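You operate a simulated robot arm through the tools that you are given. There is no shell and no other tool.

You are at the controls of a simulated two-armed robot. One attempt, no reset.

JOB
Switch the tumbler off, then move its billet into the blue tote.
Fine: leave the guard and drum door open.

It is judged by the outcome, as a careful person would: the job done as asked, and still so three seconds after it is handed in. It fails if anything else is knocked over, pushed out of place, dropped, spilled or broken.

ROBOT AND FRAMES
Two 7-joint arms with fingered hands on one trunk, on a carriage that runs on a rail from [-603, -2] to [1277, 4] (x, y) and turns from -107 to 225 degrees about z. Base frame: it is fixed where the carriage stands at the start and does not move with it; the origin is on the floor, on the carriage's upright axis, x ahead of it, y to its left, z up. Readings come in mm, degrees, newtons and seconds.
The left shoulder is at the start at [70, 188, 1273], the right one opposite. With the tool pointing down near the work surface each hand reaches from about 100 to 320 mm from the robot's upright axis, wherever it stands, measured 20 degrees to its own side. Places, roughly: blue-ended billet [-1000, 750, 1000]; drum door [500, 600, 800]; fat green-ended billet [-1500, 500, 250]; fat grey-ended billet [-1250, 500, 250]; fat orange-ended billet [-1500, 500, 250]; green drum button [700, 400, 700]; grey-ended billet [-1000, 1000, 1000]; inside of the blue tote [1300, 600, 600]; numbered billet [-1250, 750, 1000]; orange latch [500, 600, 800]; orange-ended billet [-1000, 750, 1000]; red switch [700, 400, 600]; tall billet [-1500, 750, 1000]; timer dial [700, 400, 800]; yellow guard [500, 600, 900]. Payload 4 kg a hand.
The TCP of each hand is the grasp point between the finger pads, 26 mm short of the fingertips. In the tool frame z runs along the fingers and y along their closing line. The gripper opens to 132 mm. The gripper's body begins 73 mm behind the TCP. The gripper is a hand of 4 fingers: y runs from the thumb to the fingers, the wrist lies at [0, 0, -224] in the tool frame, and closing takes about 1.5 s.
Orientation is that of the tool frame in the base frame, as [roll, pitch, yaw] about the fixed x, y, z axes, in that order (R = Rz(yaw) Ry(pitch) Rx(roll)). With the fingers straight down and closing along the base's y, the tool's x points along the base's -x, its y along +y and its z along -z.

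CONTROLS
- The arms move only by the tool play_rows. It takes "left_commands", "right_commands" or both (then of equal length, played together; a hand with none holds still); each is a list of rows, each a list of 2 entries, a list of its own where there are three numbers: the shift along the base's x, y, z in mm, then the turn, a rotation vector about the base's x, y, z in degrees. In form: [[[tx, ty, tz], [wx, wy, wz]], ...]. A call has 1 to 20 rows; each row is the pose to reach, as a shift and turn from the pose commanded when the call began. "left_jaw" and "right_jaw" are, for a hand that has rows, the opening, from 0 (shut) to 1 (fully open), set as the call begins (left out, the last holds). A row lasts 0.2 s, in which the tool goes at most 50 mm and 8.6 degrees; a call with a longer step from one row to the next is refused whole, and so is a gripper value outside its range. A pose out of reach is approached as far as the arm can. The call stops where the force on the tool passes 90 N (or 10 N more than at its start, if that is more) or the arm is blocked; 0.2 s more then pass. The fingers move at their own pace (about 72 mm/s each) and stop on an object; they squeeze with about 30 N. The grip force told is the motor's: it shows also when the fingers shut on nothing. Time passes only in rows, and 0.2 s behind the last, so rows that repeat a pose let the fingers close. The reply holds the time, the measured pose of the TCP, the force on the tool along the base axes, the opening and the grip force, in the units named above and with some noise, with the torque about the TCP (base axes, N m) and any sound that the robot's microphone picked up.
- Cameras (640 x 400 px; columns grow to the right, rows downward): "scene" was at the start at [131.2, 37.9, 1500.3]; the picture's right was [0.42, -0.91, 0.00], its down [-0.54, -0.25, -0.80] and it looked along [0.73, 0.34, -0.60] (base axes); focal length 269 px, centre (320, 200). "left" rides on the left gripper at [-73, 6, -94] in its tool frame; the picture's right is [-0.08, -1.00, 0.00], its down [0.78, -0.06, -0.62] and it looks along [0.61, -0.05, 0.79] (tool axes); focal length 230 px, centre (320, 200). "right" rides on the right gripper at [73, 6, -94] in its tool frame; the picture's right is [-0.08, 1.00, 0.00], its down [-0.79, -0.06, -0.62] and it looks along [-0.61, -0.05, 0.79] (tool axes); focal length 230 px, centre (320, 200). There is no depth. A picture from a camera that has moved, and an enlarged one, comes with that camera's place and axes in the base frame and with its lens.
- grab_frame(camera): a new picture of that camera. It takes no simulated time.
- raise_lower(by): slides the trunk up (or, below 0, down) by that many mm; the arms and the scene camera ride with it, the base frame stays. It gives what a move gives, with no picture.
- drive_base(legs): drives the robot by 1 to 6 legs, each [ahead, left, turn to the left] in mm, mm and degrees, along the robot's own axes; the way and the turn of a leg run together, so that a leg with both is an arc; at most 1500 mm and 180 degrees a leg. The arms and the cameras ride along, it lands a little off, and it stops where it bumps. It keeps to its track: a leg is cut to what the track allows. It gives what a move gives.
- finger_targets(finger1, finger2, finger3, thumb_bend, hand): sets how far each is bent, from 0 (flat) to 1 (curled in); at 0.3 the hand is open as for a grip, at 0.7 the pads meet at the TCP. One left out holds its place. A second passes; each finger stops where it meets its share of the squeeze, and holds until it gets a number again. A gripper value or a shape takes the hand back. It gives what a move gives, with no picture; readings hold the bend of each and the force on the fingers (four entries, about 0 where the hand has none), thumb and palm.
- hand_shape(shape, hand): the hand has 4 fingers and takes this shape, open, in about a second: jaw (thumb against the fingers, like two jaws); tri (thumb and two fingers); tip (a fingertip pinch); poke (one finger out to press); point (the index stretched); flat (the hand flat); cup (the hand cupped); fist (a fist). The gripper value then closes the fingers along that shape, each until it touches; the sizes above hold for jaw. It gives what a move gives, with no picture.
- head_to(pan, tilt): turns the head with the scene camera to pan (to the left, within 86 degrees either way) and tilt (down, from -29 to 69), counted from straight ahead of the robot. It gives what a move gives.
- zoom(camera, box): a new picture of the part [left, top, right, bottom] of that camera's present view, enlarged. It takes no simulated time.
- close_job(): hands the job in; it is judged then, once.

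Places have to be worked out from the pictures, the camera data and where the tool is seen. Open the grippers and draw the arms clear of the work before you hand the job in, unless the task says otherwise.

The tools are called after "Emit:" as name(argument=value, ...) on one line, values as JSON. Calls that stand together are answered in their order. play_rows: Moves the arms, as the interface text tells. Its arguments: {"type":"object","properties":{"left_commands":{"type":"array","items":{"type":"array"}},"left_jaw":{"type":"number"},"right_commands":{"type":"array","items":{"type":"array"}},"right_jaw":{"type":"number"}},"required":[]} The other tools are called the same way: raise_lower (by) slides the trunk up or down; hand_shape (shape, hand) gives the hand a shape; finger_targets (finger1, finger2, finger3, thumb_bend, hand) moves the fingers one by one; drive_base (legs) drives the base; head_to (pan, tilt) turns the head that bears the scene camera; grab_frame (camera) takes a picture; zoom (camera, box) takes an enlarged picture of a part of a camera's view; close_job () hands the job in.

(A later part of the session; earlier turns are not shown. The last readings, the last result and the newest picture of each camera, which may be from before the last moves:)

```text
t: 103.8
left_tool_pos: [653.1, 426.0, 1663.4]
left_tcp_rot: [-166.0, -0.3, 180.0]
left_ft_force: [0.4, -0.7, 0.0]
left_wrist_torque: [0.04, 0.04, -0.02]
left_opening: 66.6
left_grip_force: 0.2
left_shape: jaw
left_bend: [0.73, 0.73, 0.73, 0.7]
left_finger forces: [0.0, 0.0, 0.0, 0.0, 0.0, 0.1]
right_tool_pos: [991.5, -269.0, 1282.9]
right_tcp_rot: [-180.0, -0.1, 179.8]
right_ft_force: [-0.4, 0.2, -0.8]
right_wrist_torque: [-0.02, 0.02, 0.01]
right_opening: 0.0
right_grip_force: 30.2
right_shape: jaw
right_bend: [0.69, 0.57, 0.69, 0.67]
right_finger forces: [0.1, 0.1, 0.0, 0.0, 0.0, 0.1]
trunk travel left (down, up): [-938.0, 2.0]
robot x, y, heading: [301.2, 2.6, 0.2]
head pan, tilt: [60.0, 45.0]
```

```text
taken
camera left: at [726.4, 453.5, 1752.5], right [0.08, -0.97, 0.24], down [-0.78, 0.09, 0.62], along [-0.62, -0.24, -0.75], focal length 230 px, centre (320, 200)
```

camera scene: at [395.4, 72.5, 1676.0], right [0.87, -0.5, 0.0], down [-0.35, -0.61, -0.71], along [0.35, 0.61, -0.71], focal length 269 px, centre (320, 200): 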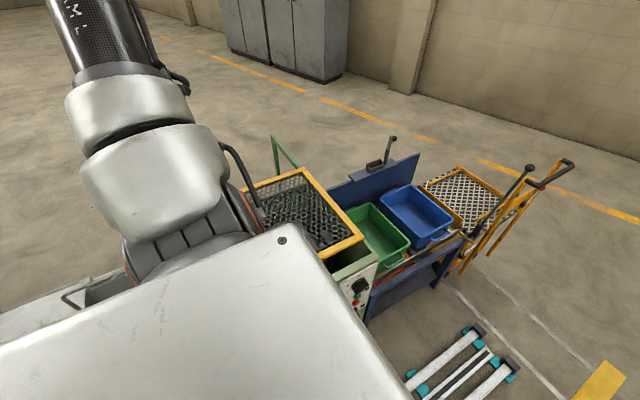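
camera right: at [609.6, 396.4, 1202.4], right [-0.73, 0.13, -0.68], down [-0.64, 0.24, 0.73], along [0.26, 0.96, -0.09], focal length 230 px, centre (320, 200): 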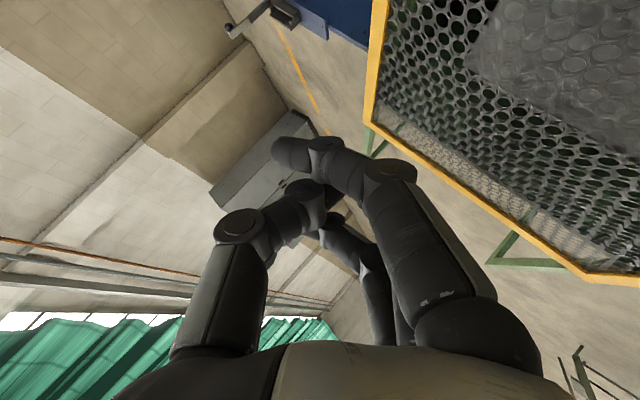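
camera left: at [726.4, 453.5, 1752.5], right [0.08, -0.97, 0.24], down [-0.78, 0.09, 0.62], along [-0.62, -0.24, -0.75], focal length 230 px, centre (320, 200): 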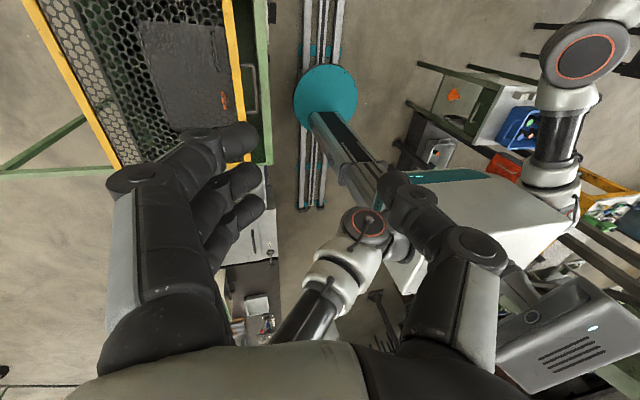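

I'll level the left tool to straight down, then lower the trunk in two steps so the left hand hovers at z≈1200; the elbow stays well above the guard by my estimate.

Emit:
play_rows(left_commands=[[[0, 0, 0], [7, 0, 0]], [[0, 0, 0], [14, 0, 0]], [[0, 0, 0], [14, 0, 0]]], left_jaw=0.5)

Emit:
raise_lower(by=-300)

Emit:
raise_lower(by=-150)

Emit:
grab_frame(camera="left")

Emit:
grab_frame(camera="scene")

```text
t: 104.6
left_tool_pos: [652.8, 427.0, 1663.8]
left_tcp_rot: [179.9, -0.2, -179.9]
left_ft_force: [0.8, 0.5, -0.4]
left_wrist_torque: [0.0, -0.01, 0.0]
left_opening: 66.2
left_grip_force: 0.2
left_shape: jaw
left_bend: [0.73, 0.73, 0.73, 0.7]
left_finger forces: [0.0, 0.0, 0.0, 0.1, 0.0, 0.1]
right_tool_pos: [989.9, -268.7, 1282.9]
right_tcp_rot: [-179.9, -0.1, 179.7]
right_ft_force: [0.1, -0.1, -0.1]
right_wrist_torque: [-0.02, -0.01, -0.01]
right_opening: 0.0
right_grip_force: 30.1
right_shape: jaw
right_bend: [0.69, 0.57, 0.69, 0.67]
right_finger forces: [0.0, 0.0, 0.1, 0.1, 0.0, 0.0]
trunk travel left (down, up): [-938.0, 2.0]
robot x, y, heading: [300.1, 0.2, 0.2]
head pan, tilt: [60.0, 45.0]
```

```text
t: 107.6
left_tool_pos: [651.2, 426.0, 1364.8]
left_tcp_rot: [180.0, -0.2, -179.8]
left_ft_force: [-0.3, 0.1, 0.0]
left_wrist_torque: [-0.02, 0.01, 0.01]
left_opening: 66.3
left_grip_force: 0.0
left_shape: jaw
left_bend: [0.73, 0.73, 0.73, 0.7]
left_finger forces: [0.0, 0.1, 0.0, 0.0, 0.1, 0.0]
right_tool_pos: [989.3, -269.0, 983.5]
right_tcp_rot: [-180.0, 0.0, 179.8]
right_ft_force: [-0.7, 0.5, 0.4]
right_wrist_torque: [0.03, -0.01, -0.05]
right_opening: 0.0
right_grip_force: 30.4
right_shape: jaw
right_bend: [0.69, 0.57, 0.69, 0.67]
right_finger forces: [0.0, 0.1, 0.1, 0.1, 0.0, 0.1]
trunk travel left (down, up): [-638.0, 302.0]
robot x, y, heading: [302.3, 2.0, -0.1]
head pan, tilt: [60.0, 45.0]
```

```text
t: 109.3
left_tool_pos: [651.8, 426.2, 1215.2]
left_tcp_rot: [180.0, -0.1, -180.0]
left_ft_force: [0.3, 0.3, 0.3]
left_wrist_torque: [0.0, -0.01, 0.0]
left_opening: 66.4
left_grip_force: 0.1
left_shape: jaw
left_bend: [0.73, 0.73, 0.73, 0.7]
left_finger forces: [0.0, 0.1, 0.0, 0.0, 0.1, 0.1]
right_tool_pos: [989.1, -269.1, 834.0]
right_tcp_rot: [180.0, 0.1, 179.8]
right_ft_force: [0.1, 0.1, -1.1]
right_wrist_torque: [0.0, -0.02, -0.01]
right_opening: 0.0
right_grip_force: 29.9
right_shape: jaw
right_bend: [0.69, 0.57, 0.69, 0.67]
right_finger forces: [0.1, 0.0, 0.0, 0.1, 0.0, 0.1]
trunk travel left (down, up): [-488.0, 452.0]
robot x, y, heading: [301.7, 0.0, 0.0]
head pan, tilt: [60.0, 45.0]
```

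```text
taken
camera left: at [723.6, 430.8, 1307.6], right [0.08, -1.0, 0.0], down [-0.78, -0.06, 0.62], along [-0.62, -0.05, -0.79], focal length 230 px, centre (320, 200)
```

left: 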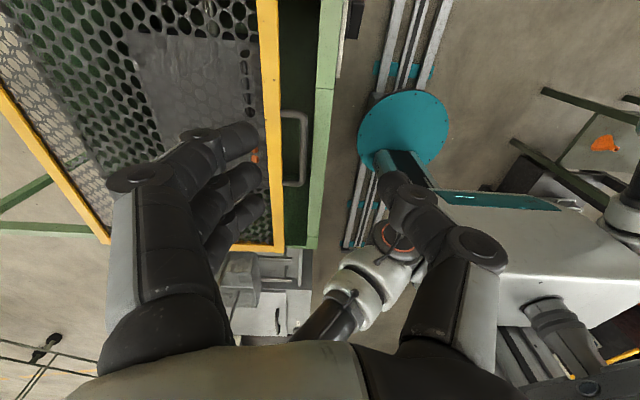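

```text
taken
camera scene: at [392.7, 72.3, 1226.2], right [0.87, -0.5, 0.0], down [-0.35, -0.61, -0.71], along [0.35, 0.61, -0.71], focal length 269 px, centre (320, 200)
```

scene: 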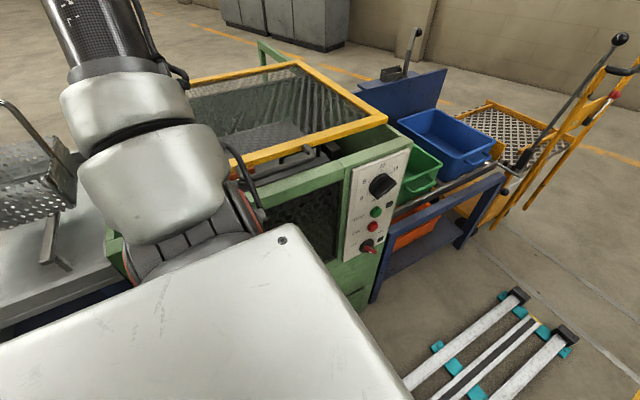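

The bar is at about [525, 447, 915] with a 35 mm gap behind it to the frame. I'll bring the left hand above it with a 40 mm jaw opening and check alignment.

Emit:
play_rows(left_commands=[[[-25, 4, -35], [0, 0, 0]], [[-50, 8, -70], [0, 0, 0]], [[-75, 12, -105], [0, 0, 0]], [[-100, 16, -140], [0, 0, 0]], [[-127, 21, -175], [0, 0, 0]], [[-127, 21, -205], [0, 0, 0]], [[-127, 21, -205], [0, 0, 0]]], left_jaw=0.3)

Emit:
grab_frame(camera="left")

Emit:
grab_frame(camera="scene")

```text
t: 110.9
left_tool_pos: [522.6, 446.6, 1010.4]
left_tcp_rot: [-179.9, -0.2, -180.0]
left_ft_force: [-0.1, 0.3, 0.3]
left_wrist_torque: [0.0, 0.01, 0.01]
left_opening: 40.1
left_grip_force: 0.0
left_shape: jaw
left_bend: [0.73, 0.73, 0.73, 0.7]
left_finger forces: [0.0, 0.0, 0.1, 0.0, 0.0, 0.0]
right_tool_pos: [987.9, -269.5, 833.7]
right_tcp_rot: [-179.9, 0.1, 179.8]
right_ft_force: [-0.3, 0.0, -1.1]
right_wrist_torque: [0.0, -0.02, 0.03]
right_opening: 0.0
right_grip_force: 30.3
right_shape: jaw
right_bend: [0.69, 0.57, 0.69, 0.67]
right_finger forces: [0.0, 0.0, 0.0, 0.0, 0.0, 0.1]
trunk travel left (down, up): [-488.0, 452.0]
robot x, y, heading: [300.1, -2.4, 0.1]
head pan, tilt: [60.0, 45.0]
```

```text
taken
camera left: at [595.5, 451.4, 1103.3], right [0.08, -1.0, 0.0], down [-0.78, -0.06, 0.62], along [-0.62, -0.05, -0.79], focal length 230 px, centre (320, 200)
```

left: 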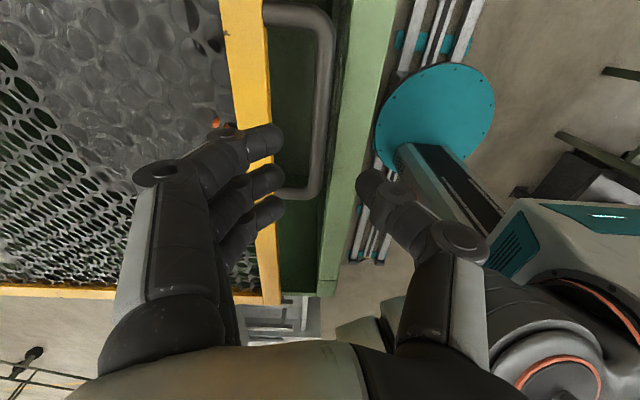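

```text
taken
camera scene: at [392.5, 72.2, 1226.2], right [0.87, -0.5, 0.0], down [-0.35, -0.61, -0.71], along [0.35, 0.61, -0.71], focal length 269 px, centre (320, 200)
```

scene: 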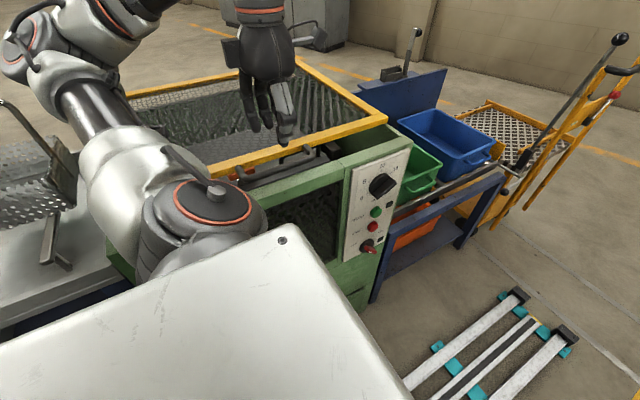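

The bar is about 3 mm nearer than the TCP line. I'll shift for that and descend to z≈925, fingers into the gap behind the bar.

Emit:
play_rows(left_commands=[[[2, -3, -25], [0, 0, 0]], [[2, -3, -50], [0, 0, 0]], [[2, -3, -70], [0, 0, 0]], [[2, -3, -86], [0, 0, 0]], [[2, -3, -86], [0, 0, 0]]])

Emit:
grab_frame(camera="left")

Emit:
zoom(camera="scene", box=[200, 80, 360, 200])

```text
t: 112.1
left_tool_pos: [524.8, 438.5, 927.4]
left_tcp_rot: [179.8, 0.2, -179.9]
left_ft_force: [6.2, -8.0, 58.0]
left_wrist_torque: [-1.85, -0.12, 0.2]
left_opening: 43.5
left_grip_force: 0.0
left_shape: jaw
left_bend: [0.74, 0.74, 0.74, 0.73]
left_finger forces: [0.0, 0.0, 0.1, 0.0, 58.2, 0.0]
right_tool_pos: [987.9, -272.3, 833.5]
right_tcp_rot: [179.7, 0.1, 179.8]
right_ft_force: [0.7, -0.6, 0.1]
right_wrist_torque: [-0.01, -0.01, -0.02]
right_opening: 0.0
right_grip_force: 29.8
right_shape: jaw
right_bend: [0.69, 0.57, 0.69, 0.67]
right_finger forces: [0.0, 0.0, 0.0, 0.1, 0.0, 0.0]
trunk travel left (down, up): [-488.0, 452.0]
robot x, y, heading: [301.1, 2.4, 0.1]
head pan, tilt: [60.0, 45.0]
```

```text
taken
camera left: at [597.8, 444.0, 1021.4], right [0.08, -1.0, 0.0], down [-0.79, -0.06, 0.61], along [-0.61, -0.05, -0.79], focal length 230 px, centre (320, 200)
```

left: 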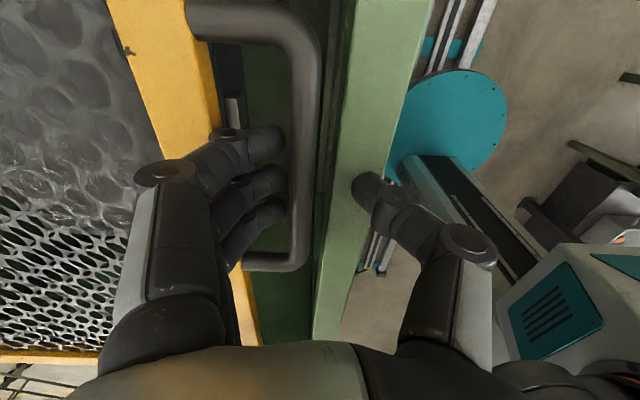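

```text
3.33 times, centred on (280, 140) of scene
camera zoom: at [391.0, 66.5, 1227.5], right [0.87, -0.5, 0.0], down [-0.35, -0.61, -0.71], along [0.35, 0.62, -0.7], focal length 898 px, centre (453, 400)
```

zoom: 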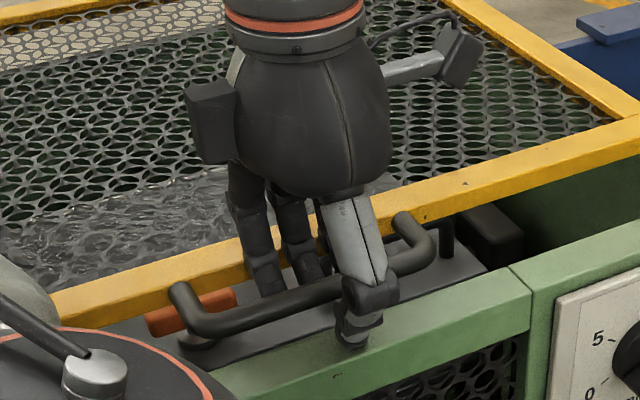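

The thumb has landed on the front rail (58 N), which is wider than I judged. I'll lift 9 mm so it clears the rail and close lightly on the bar with the fingertips.

Emit:
play_rows(left_commands=[[[0, 1, 10], [0, 0, 0]], [[0, 3, 12], [0, 0, 0]], [[0, 3, 10], [0, 0, 0]]])

Emit:
play_rows(left_commands=[[[0, 0, 0], [0, 0, 0]], [[0, 0, 0], [0, 0, 0]], [[0, 0, 0], [0, 0, 0]], [[0, 0, 0], [0, 0, 0]]], left_jaw=0)

Emit:
zoom(camera="scene", box=[200, 80, 360, 200])

```text
t: 112.9
left_tool_pos: [526.4, 445.6, 932.9]
left_tcp_rot: [179.9, -0.3, -179.9]
left_ft_force: [-1.3, -0.2, 2.5]
left_wrist_torque: [0.03, 0.01, 0.05]
left_opening: 39.6
left_grip_force: 0.0
left_shape: jaw
left_bend: [0.74, 0.74, 0.74, 0.7]
left_finger forces: [1.0, 0.4, 0.2, 0.0, 0.1, 0.1]
right_tool_pos: [989.3, -268.7, 834.4]
right_tcp_rot: [-180.0, 0.1, 179.7]
right_ft_force: [0.5, -0.3, 0.4]
right_wrist_torque: [0.01, 0.01, -0.01]
right_opening: 0.2
right_grip_force: 30.1
right_shape: jaw
right_bend: [0.69, 0.57, 0.69, 0.67]
right_finger forces: [0.1, 0.0, 0.1, 0.0, 0.1, 0.0]
trunk travel left (down, up): [-488.0, 452.0]
robot x, y, heading: [304.6, -1.0, 0.1]
head pan, tilt: [60.0, 45.0]
```

```text
t: 113.9
left_tool_pos: [526.3, 447.1, 933.0]
left_tcp_rot: [-180.0, -0.3, -180.0]
left_ft_force: [-1.2, -2.9, -5.7]
left_wrist_torque: [-0.06, 0.0, -0.07]
left_opening: 10.0
left_grip_force: 30.2
left_shape: jaw
left_bend: [0.75, 0.72, 0.72, 0.7]
left_finger forces: [4.9, 9.6, 9.6, 0.0, 26.6, 0.1]
right_tool_pos: [989.6, -268.7, 832.7]
right_tcp_rot: [-180.0, 0.0, 179.8]
right_ft_force: [0.2, -0.5, 1.3]
right_wrist_torque: [0.02, 0.02, 0.01]
right_opening: 0.1
right_grip_force: 29.8
right_shape: jaw
right_bend: [0.69, 0.57, 0.69, 0.67]
right_finger forces: [0.0, 0.0, 0.0, 0.1, 0.0, 0.0]
trunk travel left (down, up): [-488.0, 452.0]
robot x, y, heading: [298.2, -0.8, -0.1]
head pan, tilt: [60.0, 45.0]
```

```text
3.33 times, centred on (280, 140) of scene
camera zoom: at [392.9, 72.4, 1226.1], right [0.87, -0.5, 0.0], down [-0.35, -0.61, -0.71], along [0.35, 0.61, -0.71], focal length 898 px, centre (453, 400)
```

zoom: 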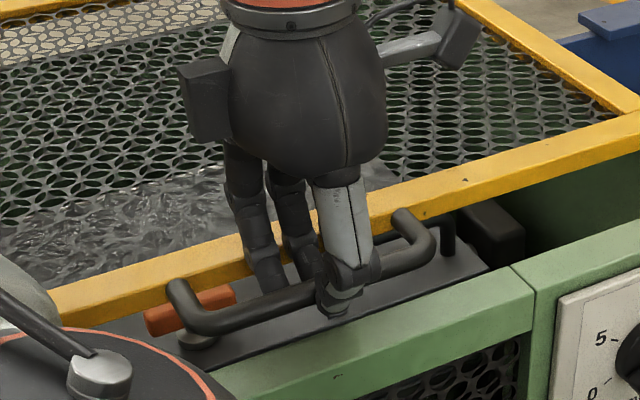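

The bar is held firmly. Below it I can see the drum door with the orange latch and a door handle. Now I push the guard back, 175 mm first.

Emit:
play_rows(left_commands=[[[0, 15, 0], [0, 0, 0]], [[0, 35, 0], [0, 0, 0]], [[0, 55, 0], [0, 0, 0]], [[0, 75, 0], [0, 0, 0]], [[0, 95, 0], [0, 0, 0]], [[0, 115, 0], [0, 0, 0]], [[0, 135, 0], [0, 0, 0]], [[0, 155, 0], [0, 0, 0]], [[0, 175, 0], [0, 0, 0]]])

Emit:
grab_frame(camera="scene")

```text
t: 115.9
left_tool_pos: [525.6, 621.3, 933.4]
left_tcp_rot: [-180.0, -0.2, -179.9]
left_ft_force: [-2.3, -4.1, -3.2]
left_wrist_torque: [-0.09, 0.0, -0.1]
left_opening: 9.9
left_grip_force: 29.8
left_shape: jaw
left_bend: [0.75, 0.72, 0.72, 0.7]
left_finger forces: [5.0, 9.9, 10.0, 0.1, 27.3, 0.0]
right_tool_pos: [988.9, -267.9, 832.8]
right_tcp_rot: [-179.9, 0.1, 179.7]
right_ft_force: [0.7, -0.3, -0.3]
right_wrist_torque: [-0.04, 0.01, -0.04]
right_opening: 0.0
right_grip_force: 30.1
right_shape: jaw
right_bend: [0.69, 0.57, 0.69, 0.67]
right_finger forces: [0.1, 0.1, 0.0, 0.0, 0.0, 0.0]
trunk travel left (down, up): [-488.0, 452.0]
robot x, y, heading: [300.0, 1.5, 0.2]
head pan, tilt: [60.0, 45.0]
```

```text
taken
camera scene: at [392.7, 72.4, 1226.2], right [0.87, -0.5, 0.0], down [-0.35, -0.61, -0.71], along [0.35, 0.61, -0.71], focal length 269 px, centre (320, 200)
```

scene: 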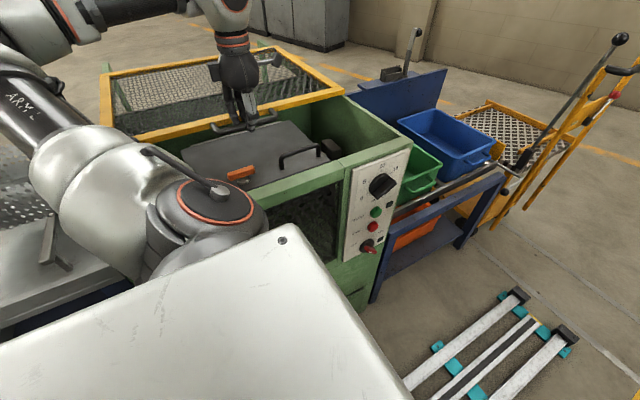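

The guard slides smoothly. I'll continue toward its rear stop, with smaller steps at the end.

Emit:
play_rows(left_commands=[[[0, 20, 0], [0, 0, 0]], [[0, 40, 0], [0, 0, 0]], [[0, 60, 0], [0, 0, 0]], [[0, 80, 0], [0, 0, 0]], [[0, 100, 0], [0, 0, 0]], [[0, 120, 0], [0, 0, 0]], [[0, 135, 0], [0, 0, 0]], [[0, 150, 0], [0, 0, 0]], [[0, 160, 0], [0, 0, 0]], [[0, 170, 0], [0, 0, 0]]])

Emit:
grab_frame(camera="scene")

Emit:
grab_frame(camera="left")

```text
t: 118.1
left_tool_pos: [525.9, 790.5, 933.4]
left_tcp_rot: [-179.9, -0.2, 179.9]
left_ft_force: [-4.3, -8.8, -4.2]
left_wrist_torque: [-0.21, 0.04, -0.06]
left_opening: 9.3
left_grip_force: 29.8
left_shape: jaw
left_bend: [0.75, 0.72, 0.72, 0.7]
left_finger forces: [4.2, 9.0, 9.0, 0.0, 31.2, 0.0]
right_tool_pos: [989.6, -269.5, 833.7]
right_tcp_rot: [180.0, 0.1, 179.8]
right_ft_force: [-0.8, 1.0, 0.7]
right_wrist_torque: [0.0, -0.02, -0.01]
right_opening: 0.1
right_grip_force: 29.8
right_shape: jaw
right_bend: [0.69, 0.57, 0.69, 0.67]
right_finger forces: [0.1, 0.0, 0.0, 0.1, 0.0, 0.1]
trunk travel left (down, up): [-488.0, 452.0]
robot x, y, heading: [296.7, -1.7, -0.1]
head pan, tilt: [60.0, 45.0]
```

```text
taken
camera scene: at [392.4, 71.2, 1226.2], right [0.87, -0.5, 0.0], down [-0.35, -0.61, -0.71], along [0.35, 0.61, -0.71], focal length 269 px, centre (320, 200)
```

scene: 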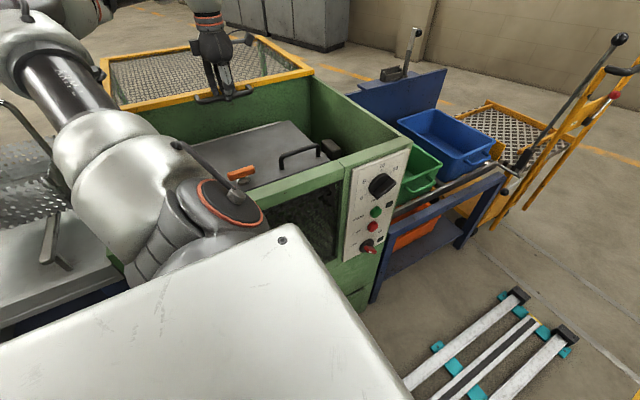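

```text
taken
camera left: at [598.3, 795.9, 1026.9], right [0.08, -1.0, 0.0], down [-0.78, -0.06, 0.62], along [-0.62, -0.05, -0.78], focal length 230 px, centre (320, 200)
```

left: 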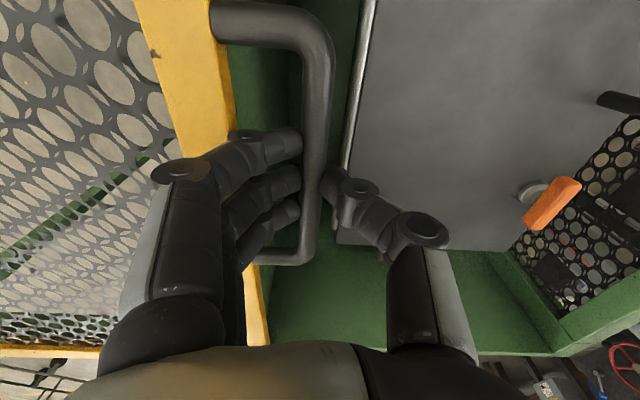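

The guard is nearly fully back (bar at y≈790) and the drum door is exposed. I'll push the last bit up to its stop so the door has room.

Emit:
play_rows(left_commands=[[[0, 6, 0], [0, 0, 0]], [[0, 12, 0], [0, 0, 0]], [[0, 18, 0], [0, 0, 0]], [[0, 24, 0], [0, 0, 0]], [[0, 30, 0], [0, 0, 0]]])

Emit:
zoom(camera="scene", box=[100, 0, 340, 200])

```text
t: 119.3
left_tool_pos: [526.0, 812.2, 940.9]
left_tcp_rot: [179.9, -0.2, -180.0]
left_ft_force: [-5.0, -52.7, 10.9]
left_wrist_torque: [-1.46, 0.11, -0.13]
left_opening: 9.4
left_grip_force: 29.9
left_shape: jaw
left_bend: [0.76, 0.75, 0.75, 0.63]
left_finger forces: [0.0, 0.0, 0.1, 0.1, 53.2, 0.0]
right_tool_pos: [989.0, -274.9, 832.1]
right_tcp_rot: [179.6, 0.0, 179.9]
right_ft_force: [0.1, -0.5, 0.1]
right_wrist_torque: [0.01, 0.02, 0.0]
right_opening: 0.0
right_grip_force: 30.3
right_shape: jaw
right_bend: [0.69, 0.57, 0.69, 0.67]
right_finger forces: [0.1, 0.0, 0.1, 0.0, 0.1, 0.1]
trunk travel left (down, up): [-488.0, 452.0]
robot x, y, heading: [298.7, 0.2, 0.1]
head pan, tilt: [60.0, 45.0]
```

```text
2.00 times, centred on (220, 100) of scene
camera zoom: at [391.9, 63.1, 1226.9], right [0.87, -0.5, 0.0], down [-0.35, -0.61, -0.71], along [0.35, 0.62, -0.7], focal length 539 px, centre (520, 400)
```

zoom: 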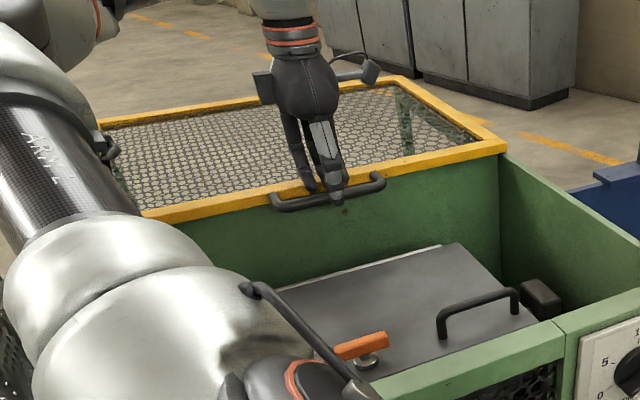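

The guard is at its rear stop. I'll release the bar, lift the hand clear, and look at the door and latch from above.

Emit:
play_rows(left_commands=[[[0, -12, 0], [0, 0, 0]], [[0, -12, 0], [0, 0, 0]], [[0, -12, 0], [0, 0, 0]], [[0, -12, 0], [0, 0, 0]], [[0, -12, 30], [0, 0, 0]], [[0, -12, 70], [0, 0, 0]], [[0, -20, 110], [0, 0, 0]], [[0, -50, 150], [0, 0, 0]], [[30, -80, 170], [0, 0, 0]], [[60, -110, 190], [0, 0, 0]]], left_jaw=0.4)

Emit:
grab_frame(camera="left")

Emit:
zoom(camera="scene", box=[100, 0, 340, 200])

```text
t: 121.5
left_tool_pos: [586.7, 710.4, 1125.8]
left_tcp_rot: [179.9, -0.3, -179.9]
left_ft_force: [0.2, -0.4, -0.4]
left_wrist_torque: [0.03, 0.04, -0.01]
left_opening: 52.1
left_grip_force: 0.1
left_shape: jaw
left_bend: [0.73, 0.73, 0.73, 0.7]
left_finger forces: [0.0, 0.1, 0.0, 0.0, 0.0, 0.0]
right_tool_pos: [989.8, -270.5, 831.4]
right_tcp_rot: [-180.0, 0.1, 179.8]
right_ft_force: [0.4, 0.0, -0.2]
right_wrist_torque: [0.01, -0.01, 0.02]
right_opening: 0.2
right_grip_force: 29.8
right_shape: jaw
right_bend: [0.69, 0.57, 0.69, 0.67]
right_finger forces: [0.0, 0.1, 0.0, 0.1, 0.0, 0.1]
trunk travel left (down, up): [-488.0, 452.0]
robot x, y, heading: [301.7, 1.7, 0.0]
head pan, tilt: [60.0, 45.0]
```

```text
taken
camera left: at [659.8, 715.1, 1218.6], right [0.08, -1.0, 0.0], down [-0.78, -0.06, 0.62], along [-0.62, -0.05, -0.78], focal length 230 px, centre (320, 200)
```

left: 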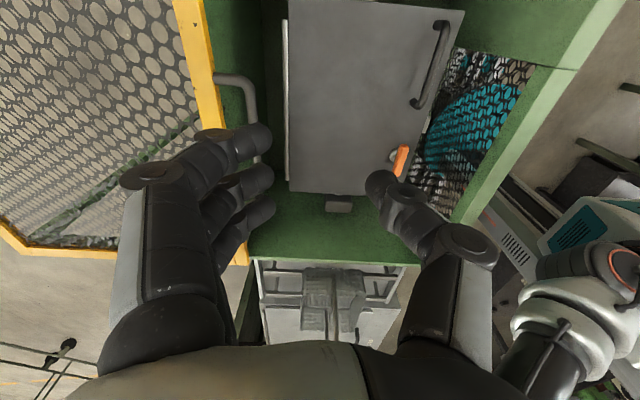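

```text
2.00 times, centred on (220, 100) of scene
camera zoom: at [393.5, 70.8, 1226.2], right [0.87, -0.5, 0.0], down [-0.35, -0.61, -0.71], along [0.35, 0.61, -0.71], focal length 539 px, centre (520, 400)
```

zoom: 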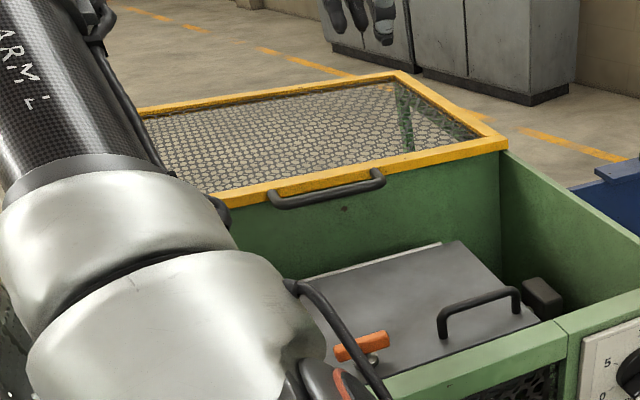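

The left camera now gives a clear view of the door. I'll zoom in on the latch, the handle and hinge.

Emit:
zoom(camera="left", box=[250, 0, 530, 220])

Emit:
zoom(camera="scene", box=[230, 110, 350, 200])

```text
1.82 times, centred on (390, 110) of left
camera zoom: at [659.8, 715.1, 1218.6], right [0.08, -1.0, 0.0], down [-0.78, -0.06, 0.62], along [-0.62, -0.05, -0.78], focal length 418 px, centre (193, 364)
```

zoom: 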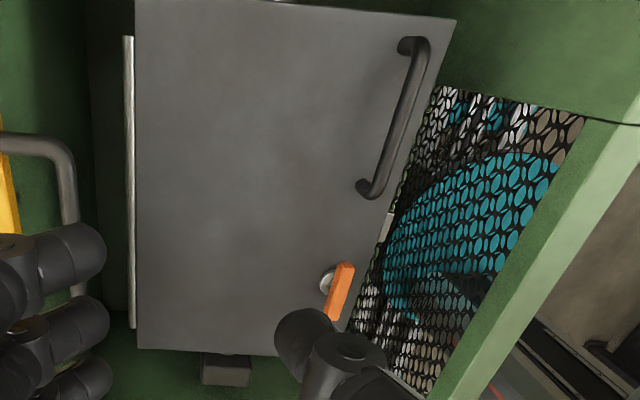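

```text
4.44 times, centred on (290, 155) of scene
camera zoom: at [393.5, 70.8, 1226.2], right [0.87, -0.5, 0.0], down [-0.35, -0.61, -0.71], along [0.35, 0.61, -0.71], focal length 1197 px, centre (453, 400)
```

zoom: 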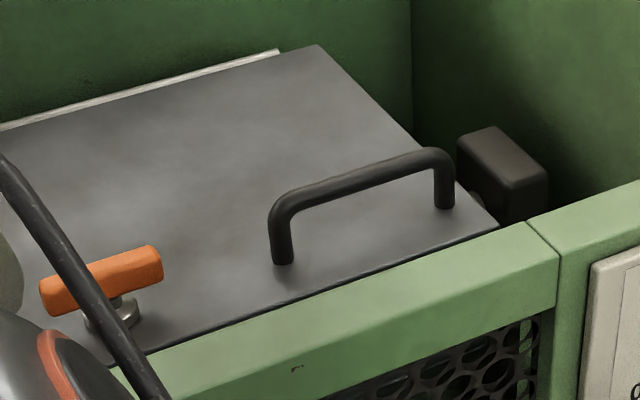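

The orange latch bar lies along x, from x 438 to 498 at y≈553, z≈848, and the door handle runs x 570–667 at y≈558, z≈850, with the hinge at the back. I'll move the left hand closer to inspect how the latch works.

Emit:
play_rows(left_commands=[[[-15, -12, -30], [0, 0, 0]], [[-30, -24, -60], [0, 0, 0]], [[-45, -36, -90], [0, 0, 0]], [[-60, -48, -120], [0, 0, 0]], [[-75, -60, -150], [0, 0, 0]], [[-75, -60, -150], [0, 0, 0]]])

Emit:
grab_frame(camera="left")

Emit:
zoom(camera="left", box=[340, 60, 500, 200])

```text
t: 122.9
left_tool_pos: [511.5, 650.8, 974.0]
left_tcp_rot: [180.0, -0.1, -179.9]
left_ft_force: [0.8, 0.0, -0.8]
left_wrist_torque: [0.01, -0.03, 0.0]
left_opening: 52.1
left_grip_force: 0.0
left_shape: jaw
left_bend: [0.73, 0.73, 0.73, 0.7]
left_finger forces: [0.1, 0.1, 0.0, 0.0, 0.1, 0.0]
right_tool_pos: [989.1, -269.9, 833.1]
right_tcp_rot: [180.0, 0.0, 179.8]
right_ft_force: [0.1, -0.7, 1.1]
right_wrist_torque: [-0.01, 0.01, 0.01]
right_opening: 0.2
right_grip_force: 29.7
right_shape: jaw
right_bend: [0.69, 0.57, 0.69, 0.67]
right_finger forces: [0.1, 0.1, 0.0, 0.0, 0.0, 0.0]
trunk travel left (down, up): [-488.0, 452.0]
robot x, y, heading: [299.7, 3.1, 0.1]
head pan, tilt: [60.0, 45.0]
```

```text
taken
camera left: at [584.4, 656.3, 1066.5], right [0.08, -1.0, 0.0], down [-0.78, -0.06, 0.62], along [-0.62, -0.05, -0.79], focal length 230 px, centre (320, 200)
```

left: 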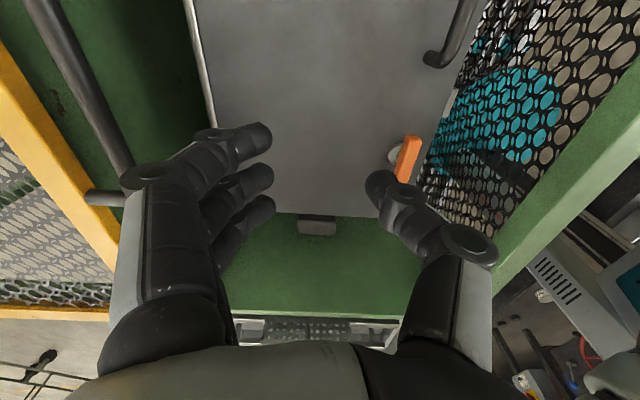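

```text
2.86 times, centred on (420, 130) of left
camera zoom: at [584.4, 656.3, 1066.5], right [0.08, -1.0, 0.0], down [-0.78, -0.06, 0.62], along [-0.62, -0.05, -0.79], focal length 657 px, centre (34, 400)
```

zoom: 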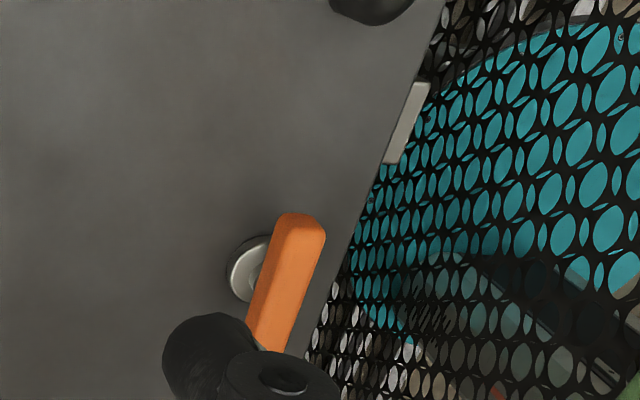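

The latch is an orange bar on a round pivot, lying along x, so the left hand's natural closing line (y) fits it. I'll move above it and check alignment.

Emit:
play_rows(left_commands=[[[-11, -25, 0], [0, 0, 0]], [[-22, -50, 0], [0, 0, 0]], [[-33, -75, -10], [0, 0, 0]], [[-43, -98, -30], [0, 0, 0]], [[-43, -98, -55], [0, 0, 0]], [[-43, -98, -55], [0, 0, 0]]])

Emit:
grab_frame(camera="left")

Emit:
zoom(camera="scene", box=[180, 80, 360, 200])

```text
t: 124.3
left_tool_pos: [469.5, 553.7, 919.2]
left_tcp_rot: [180.0, -0.3, -179.9]
left_ft_force: [0.1, -0.9, 1.2]
left_wrist_torque: [0.0, -0.01, -0.02]
left_opening: 52.1
left_grip_force: 0.1
left_shape: jaw
left_bend: [0.73, 0.73, 0.73, 0.7]
left_finger forces: [0.0, 0.0, 0.0, 0.0, 0.1, 0.0]
right_tool_pos: [989.1, -268.2, 833.3]
right_tcp_rot: [180.0, -0.1, 179.8]
right_ft_force: [0.3, 0.2, -0.3]
right_wrist_torque: [-0.02, 0.0, 0.01]
right_opening: 0.0
right_grip_force: 30.0
right_shape: jaw
right_bend: [0.69, 0.57, 0.69, 0.67]
right_finger forces: [0.0, 0.1, 0.1, 0.0, 0.1, 0.0]
trunk travel left (down, up): [-488.0, 452.0]
robot x, y, heading: [301.8, 2.0, 0.1]
head pan, tilt: [60.0, 45.0]
```

```text
taken
camera left: at [541.4, 558.7, 1012.4], right [0.08, -1.0, 0.0], down [-0.78, -0.06, 0.62], along [-0.62, -0.05, -0.79], focal length 230 px, centre (320, 200)
```

left: 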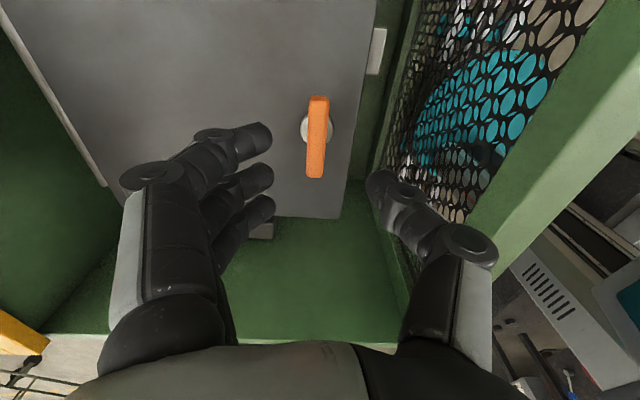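

```text
3.33 times, centred on (270, 140) of scene
camera zoom: at [392.8, 71.9, 1226.2], right [0.87, -0.5, 0.0], down [-0.35, -0.61, -0.71], along [0.35, 0.61, -0.71], focal length 898 px, centre (487, 400)
```

zoom: 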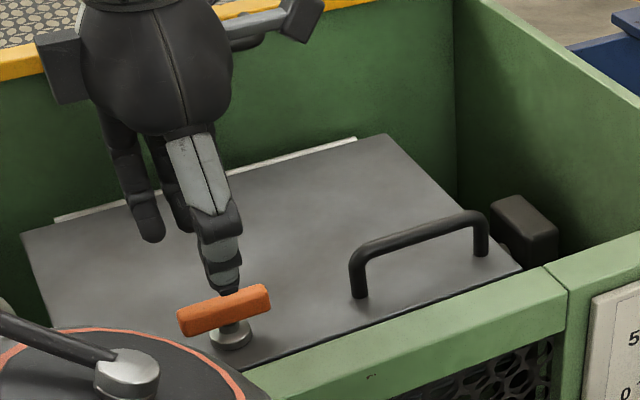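

The bar is directly beneath the TCP (within ~3 mm). I'll descend to z≈852 and close on it.

Emit:
play_rows(left_commands=[[[2, 1, -20], [0, 0, 0]], [[2, 1, -40], [0, 0, 0]], [[2, 1, -55], [0, 0, 0]], [[2, 1, -67], [0, 0, 0]], [[2, 1, -67], [0, 0, 0]]])

Emit:
play_rows(left_commands=[[[0, 0, 0], [0, 0, 0]], [[0, 0, 0], [0, 0, 0]], [[0, 0, 0], [0, 0, 0]], [[0, 0, 0], [0, 0, 0]]], left_jaw=0)

Emit:
grab_frame(camera="left")

Emit:
zoom(camera="scene", box=[180, 80, 360, 200])

```text
t: 125.5
left_tool_pos: [470.2, 555.7, 851.3]
left_tcp_rot: [-180.0, -0.2, -179.8]
left_ft_force: [0.0, 0.1, 4.7]
left_wrist_torque: [0.18, 0.01, 0.01]
left_opening: 52.4
left_grip_force: 0.1
left_shape: jaw
left_bend: [0.74, 0.74, 0.73, 0.7]
left_finger forces: [1.9, 1.4, 0.7, 0.0, 0.0, 0.1]
right_tool_pos: [989.2, -268.7, 833.2]
right_tcp_rot: [180.0, 0.0, 179.8]
right_ft_force: [-0.4, 0.3, -0.6]
right_wrist_torque: [0.01, 0.01, -0.03]
right_opening: 0.3
right_grip_force: 30.5
right_shape: jaw
right_bend: [0.69, 0.57, 0.69, 0.67]
right_finger forces: [0.0, 0.1, 0.0, 0.1, 0.0, 0.0]
trunk travel left (down, up): [-488.0, 452.0]
robot x, y, heading: [302.2, 3.8, -0.0]
head pan, tilt: [60.0, 45.0]
```

```text
t: 126.5
left_tool_pos: [470.5, 554.5, 852.3]
left_tcp_rot: [179.9, -0.2, -180.0]
left_ft_force: [-0.2, -12.9, -6.7]
left_wrist_torque: [-0.19, 0.02, 0.0]
left_opening: 10.9
left_grip_force: 30.4
left_shape: jaw
left_bend: [0.74, 0.74, 0.73, 0.72]
left_finger forces: [5.8, 5.7, 5.8, 0.0, 25.7, 0.0]
right_tool_pos: [989.1, -269.3, 833.5]
right_tcp_rot: [-180.0, -0.1, 179.8]
right_ft_force: [-0.5, 0.1, 0.1]
right_wrist_torque: [0.0, 0.01, -0.03]
right_opening: 0.2
right_grip_force: 29.8
right_shape: jaw
right_bend: [0.69, 0.57, 0.69, 0.67]
right_finger forces: [0.0, 0.0, 0.0, 0.0, 0.0, 0.0]
trunk travel left (down, up): [-488.0, 452.0]
robot x, y, heading: [299.1, -1.5, -0.2]
head pan, tilt: [60.0, 45.0]
```

```text
taken
camera left: at [542.4, 559.1, 945.0], right [0.08, -1.0, 0.0], down [-0.78, -0.06, 0.62], along [-0.62, -0.05, -0.78], focal length 230 px, centre (320, 200)
```

left: 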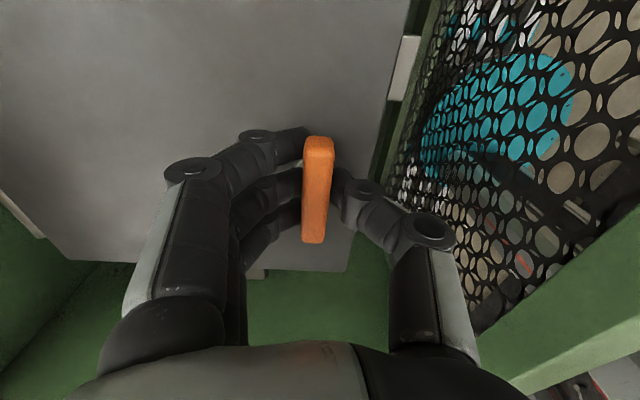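

```text
3.33 times, centred on (270, 140) of scene
camera zoom: at [393.0, 71.4, 1226.1], right [0.87, -0.5, 0.0], down [-0.35, -0.61, -0.71], along [0.35, 0.61, -0.71], focal length 898 px, centre (487, 400)
```

zoom: 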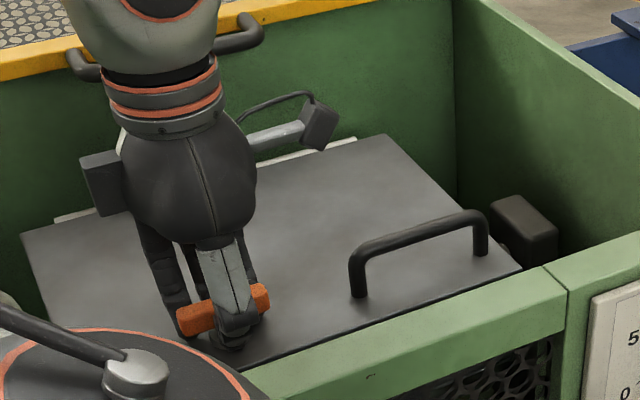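

The latch bar is gripped. I'll try a small turn about the vertical, 16° counter-clockwise, and watch the torque to see which way it moves.

Emit:
play_rows(left_commands=[[[0, 0, 2], [0, 0, 5]], [[0, 0, 2], [0, 0, 10]], [[0, 0, 2], [0, 0, 16]], [[0, 0, 2], [0, 0, 16]]])

Emit:
grab_frame(camera="left")

```text
t: 127.5
left_tool_pos: [470.5, 554.5, 854.1]
left_tcp_rot: [180.0, -0.3, -163.9]
left_ft_force: [3.5, -11.5, -6.1]
left_wrist_torque: [-0.27, -0.06, -0.02]
left_opening: 10.4
left_grip_force: 30.1
left_shape: jaw
left_bend: [0.74, 0.74, 0.73, 0.72]
left_finger forces: [5.6, 5.4, 6.6, 0.0, 25.5, 0.0]
right_tool_pos: [989.7, -269.2, 832.5]
right_tcp_rot: [180.0, 0.0, 179.7]
right_ft_force: [-0.7, -0.2, -0.3]
right_wrist_torque: [0.01, 0.02, -0.01]
right_opening: 0.2
right_grip_force: 30.1
right_shape: jaw
right_bend: [0.69, 0.57, 0.69, 0.67]
right_finger forces: [0.0, 0.0, 0.0, 0.0, 0.1, 0.0]
trunk travel left (down, up): [-488.0, 452.0]
robot x, y, heading: [297.6, 0.7, 0.1]
head pan, tilt: [60.0, 45.0]
```

```text
taken
camera left: at [538.7, 579.2, 947.0], right [0.35, -0.94, 0.0], down [-0.74, -0.28, 0.62], along [-0.58, -0.22, -0.79], focal length 230 px, centre (320, 200)
```

left: 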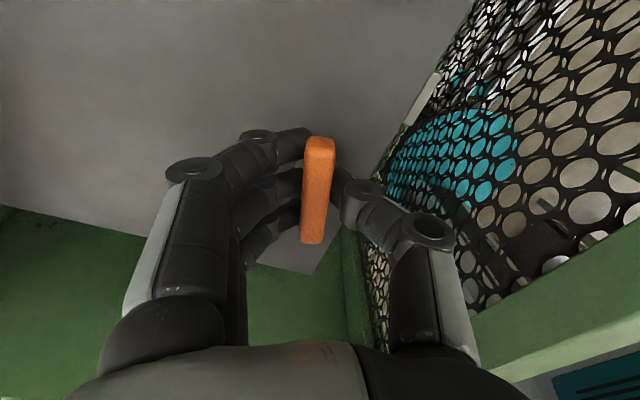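

It turns freely with the hand (bar fixed in the grip, torque near zero). I'll continue to about 88° and check.

Emit:
play_rows(left_commands=[[[0, 0, 0], [0, 0, 8]], [[0, 0, 0], [0, 0, 16]], [[0, 0, 0], [0, 0, 24]], [[0, 0, 0], [0, 0, 32]], [[0, 0, 0], [0, 0, 40]], [[0, 0, 0], [0, 0, 48]], [[0, 0, 0], [0, 0, 56]], [[0, 0, 0], [0, 0, 64]], [[0, 0, 0], [0, 0, 72]]])

Emit:
grab_frame(camera="left")

Emit:
zoom(camera="scene", box=[180, 80, 360, 200])

```text
t: 129.5
left_tool_pos: [473.6, 556.3, 852.0]
left_tcp_rot: [-179.9, -0.2, -91.8]
left_ft_force: [25.7, 2.6, -3.5]
left_wrist_torque: [-0.15, -0.57, -0.1]
left_opening: 10.0
left_grip_force: 30.2
left_shape: jaw
left_bend: [0.73, 0.73, 0.73, 0.73]
left_finger forces: [7.4, 7.2, 7.2, 0.0, 54.3, 0.1]
right_tool_pos: [990.7, -268.5, 831.9]
right_tcp_rot: [-179.8, 0.0, 179.7]
right_ft_force: [0.4, 0.1, 0.2]
right_wrist_torque: [0.03, -0.01, -0.01]
right_opening: 0.1
right_grip_force: 29.7
right_shape: jaw
right_bend: [0.69, 0.57, 0.69, 0.67]
right_finger forces: [0.0, 0.1, 0.0, 0.1, 0.0, 0.0]
trunk travel left (down, up): [-488.0, 452.0]
robot x, y, heading: [301.3, 0.6, -0.1]
head pan, tilt: [60.0, 45.0]
```

```text
taken
camera left: at [469.4, 628.4, 945.9], right [1.0, 0.05, 0.0], down [0.04, -0.78, 0.62], along [0.03, -0.62, -0.79], focal length 230 px, centre (320, 200)
```

left: 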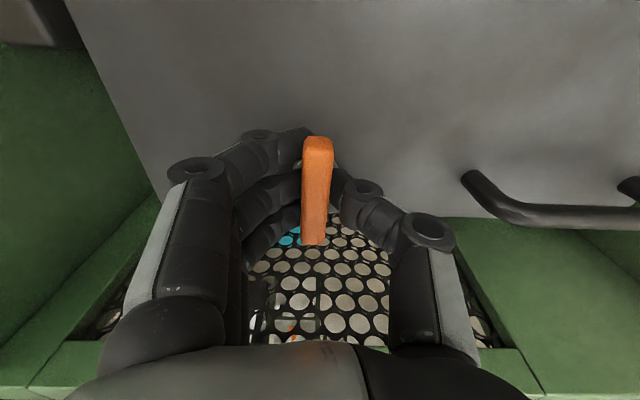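

```text
3.33 times, centred on (270, 140) of scene
camera zoom: at [396.6, 73.1, 1225.8], right [0.87, -0.5, 0.0], down [-0.36, -0.61, -0.71], along [0.35, 0.61, -0.71], focal length 898 px, centre (487, 400)
```

zoom: 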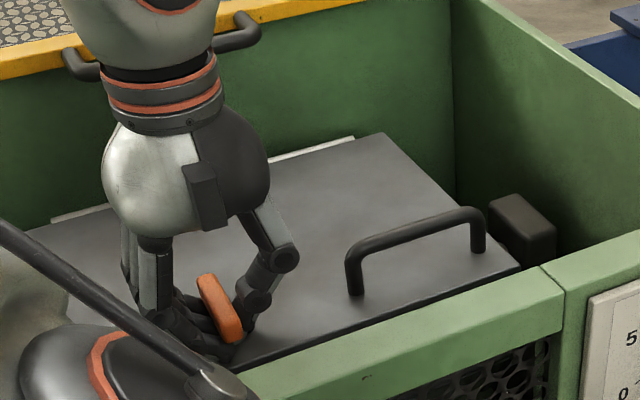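

The latch turned a quarter turn with no resistance; the bar now lies along y. I'll open the hand, lift off, and look at the result.

Emit:
play_rows(left_commands=[[[-3, -2, 0], [0, 0, 0]], [[-3, -2, 0], [0, 0, 0]], [[-3, -2, 0], [0, 0, 0]], [[-3, -2, 0], [0, 0, 0]], [[-3, -2, 25], [0, 0, 0]], [[-3, -2, 60], [0, 0, 0]], [[-3, 8, 100], [0, 0, 0]], [[-3, 30, 140], [0, 0, 0]]], left_jaw=0.4)

Emit:
grab_frame(camera="left")

Emit:
zoom(camera="scene", box=[180, 80, 360, 200])

```text
t: 131.3
left_tool_pos: [466.8, 586.2, 993.8]
left_tcp_rot: [-180.0, -0.3, -91.9]
left_ft_force: [0.8, 0.7, 0.4]
left_wrist_torque: [-0.02, -0.02, 0.02]
left_opening: 51.9
left_grip_force: 0.0
left_shape: jaw
left_bend: [0.73, 0.73, 0.73, 0.7]
left_finger forces: [0.1, 0.1, 0.0, 0.1, 0.0, 0.0]
right_tool_pos: [989.6, -268.2, 834.4]
right_tcp_rot: [-180.0, -0.1, 179.8]
right_ft_force: [-0.5, -0.3, 0.0]
right_wrist_torque: [0.0, 0.02, 0.0]
right_opening: 0.0
right_grip_force: 30.3
right_shape: jaw
right_bend: [0.69, 0.57, 0.69, 0.67]
right_finger forces: [0.1, 0.0, 0.0, 0.1, 0.0, 0.1]
trunk travel left (down, up): [-488.0, 452.0]
robot x, y, heading: [300.4, 1.5, 0.1]
head pan, tilt: [60.0, 45.0]
```

```text
taken
camera left: at [462.8, 658.1, 1086.6], right [1.0, 0.04, 0.0], down [0.03, -0.78, 0.62], along [0.03, -0.62, -0.78], focal length 230 px, centre (320, 200)
```

left: 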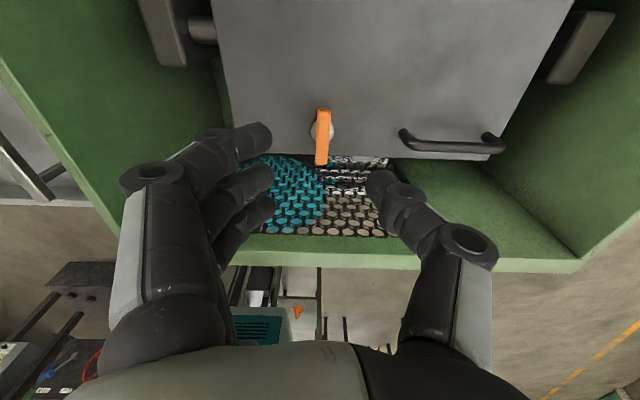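

```text
3.33 times, centred on (270, 140) of scene
camera zoom: at [392.8, 72.5, 1226.1], right [0.87, -0.5, 0.0], down [-0.35, -0.61, -0.71], along [0.35, 0.61, -0.71], focal length 898 px, centre (487, 400)
```

zoom: 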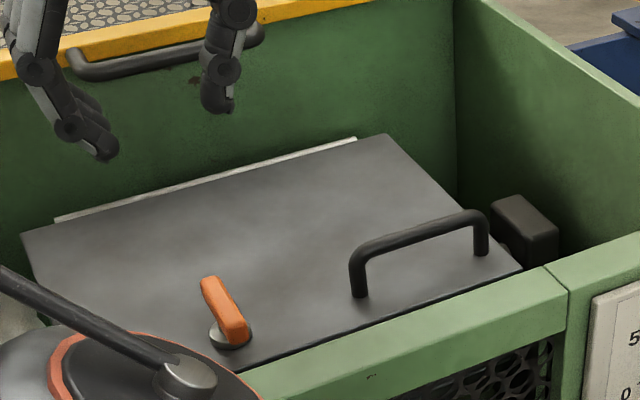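

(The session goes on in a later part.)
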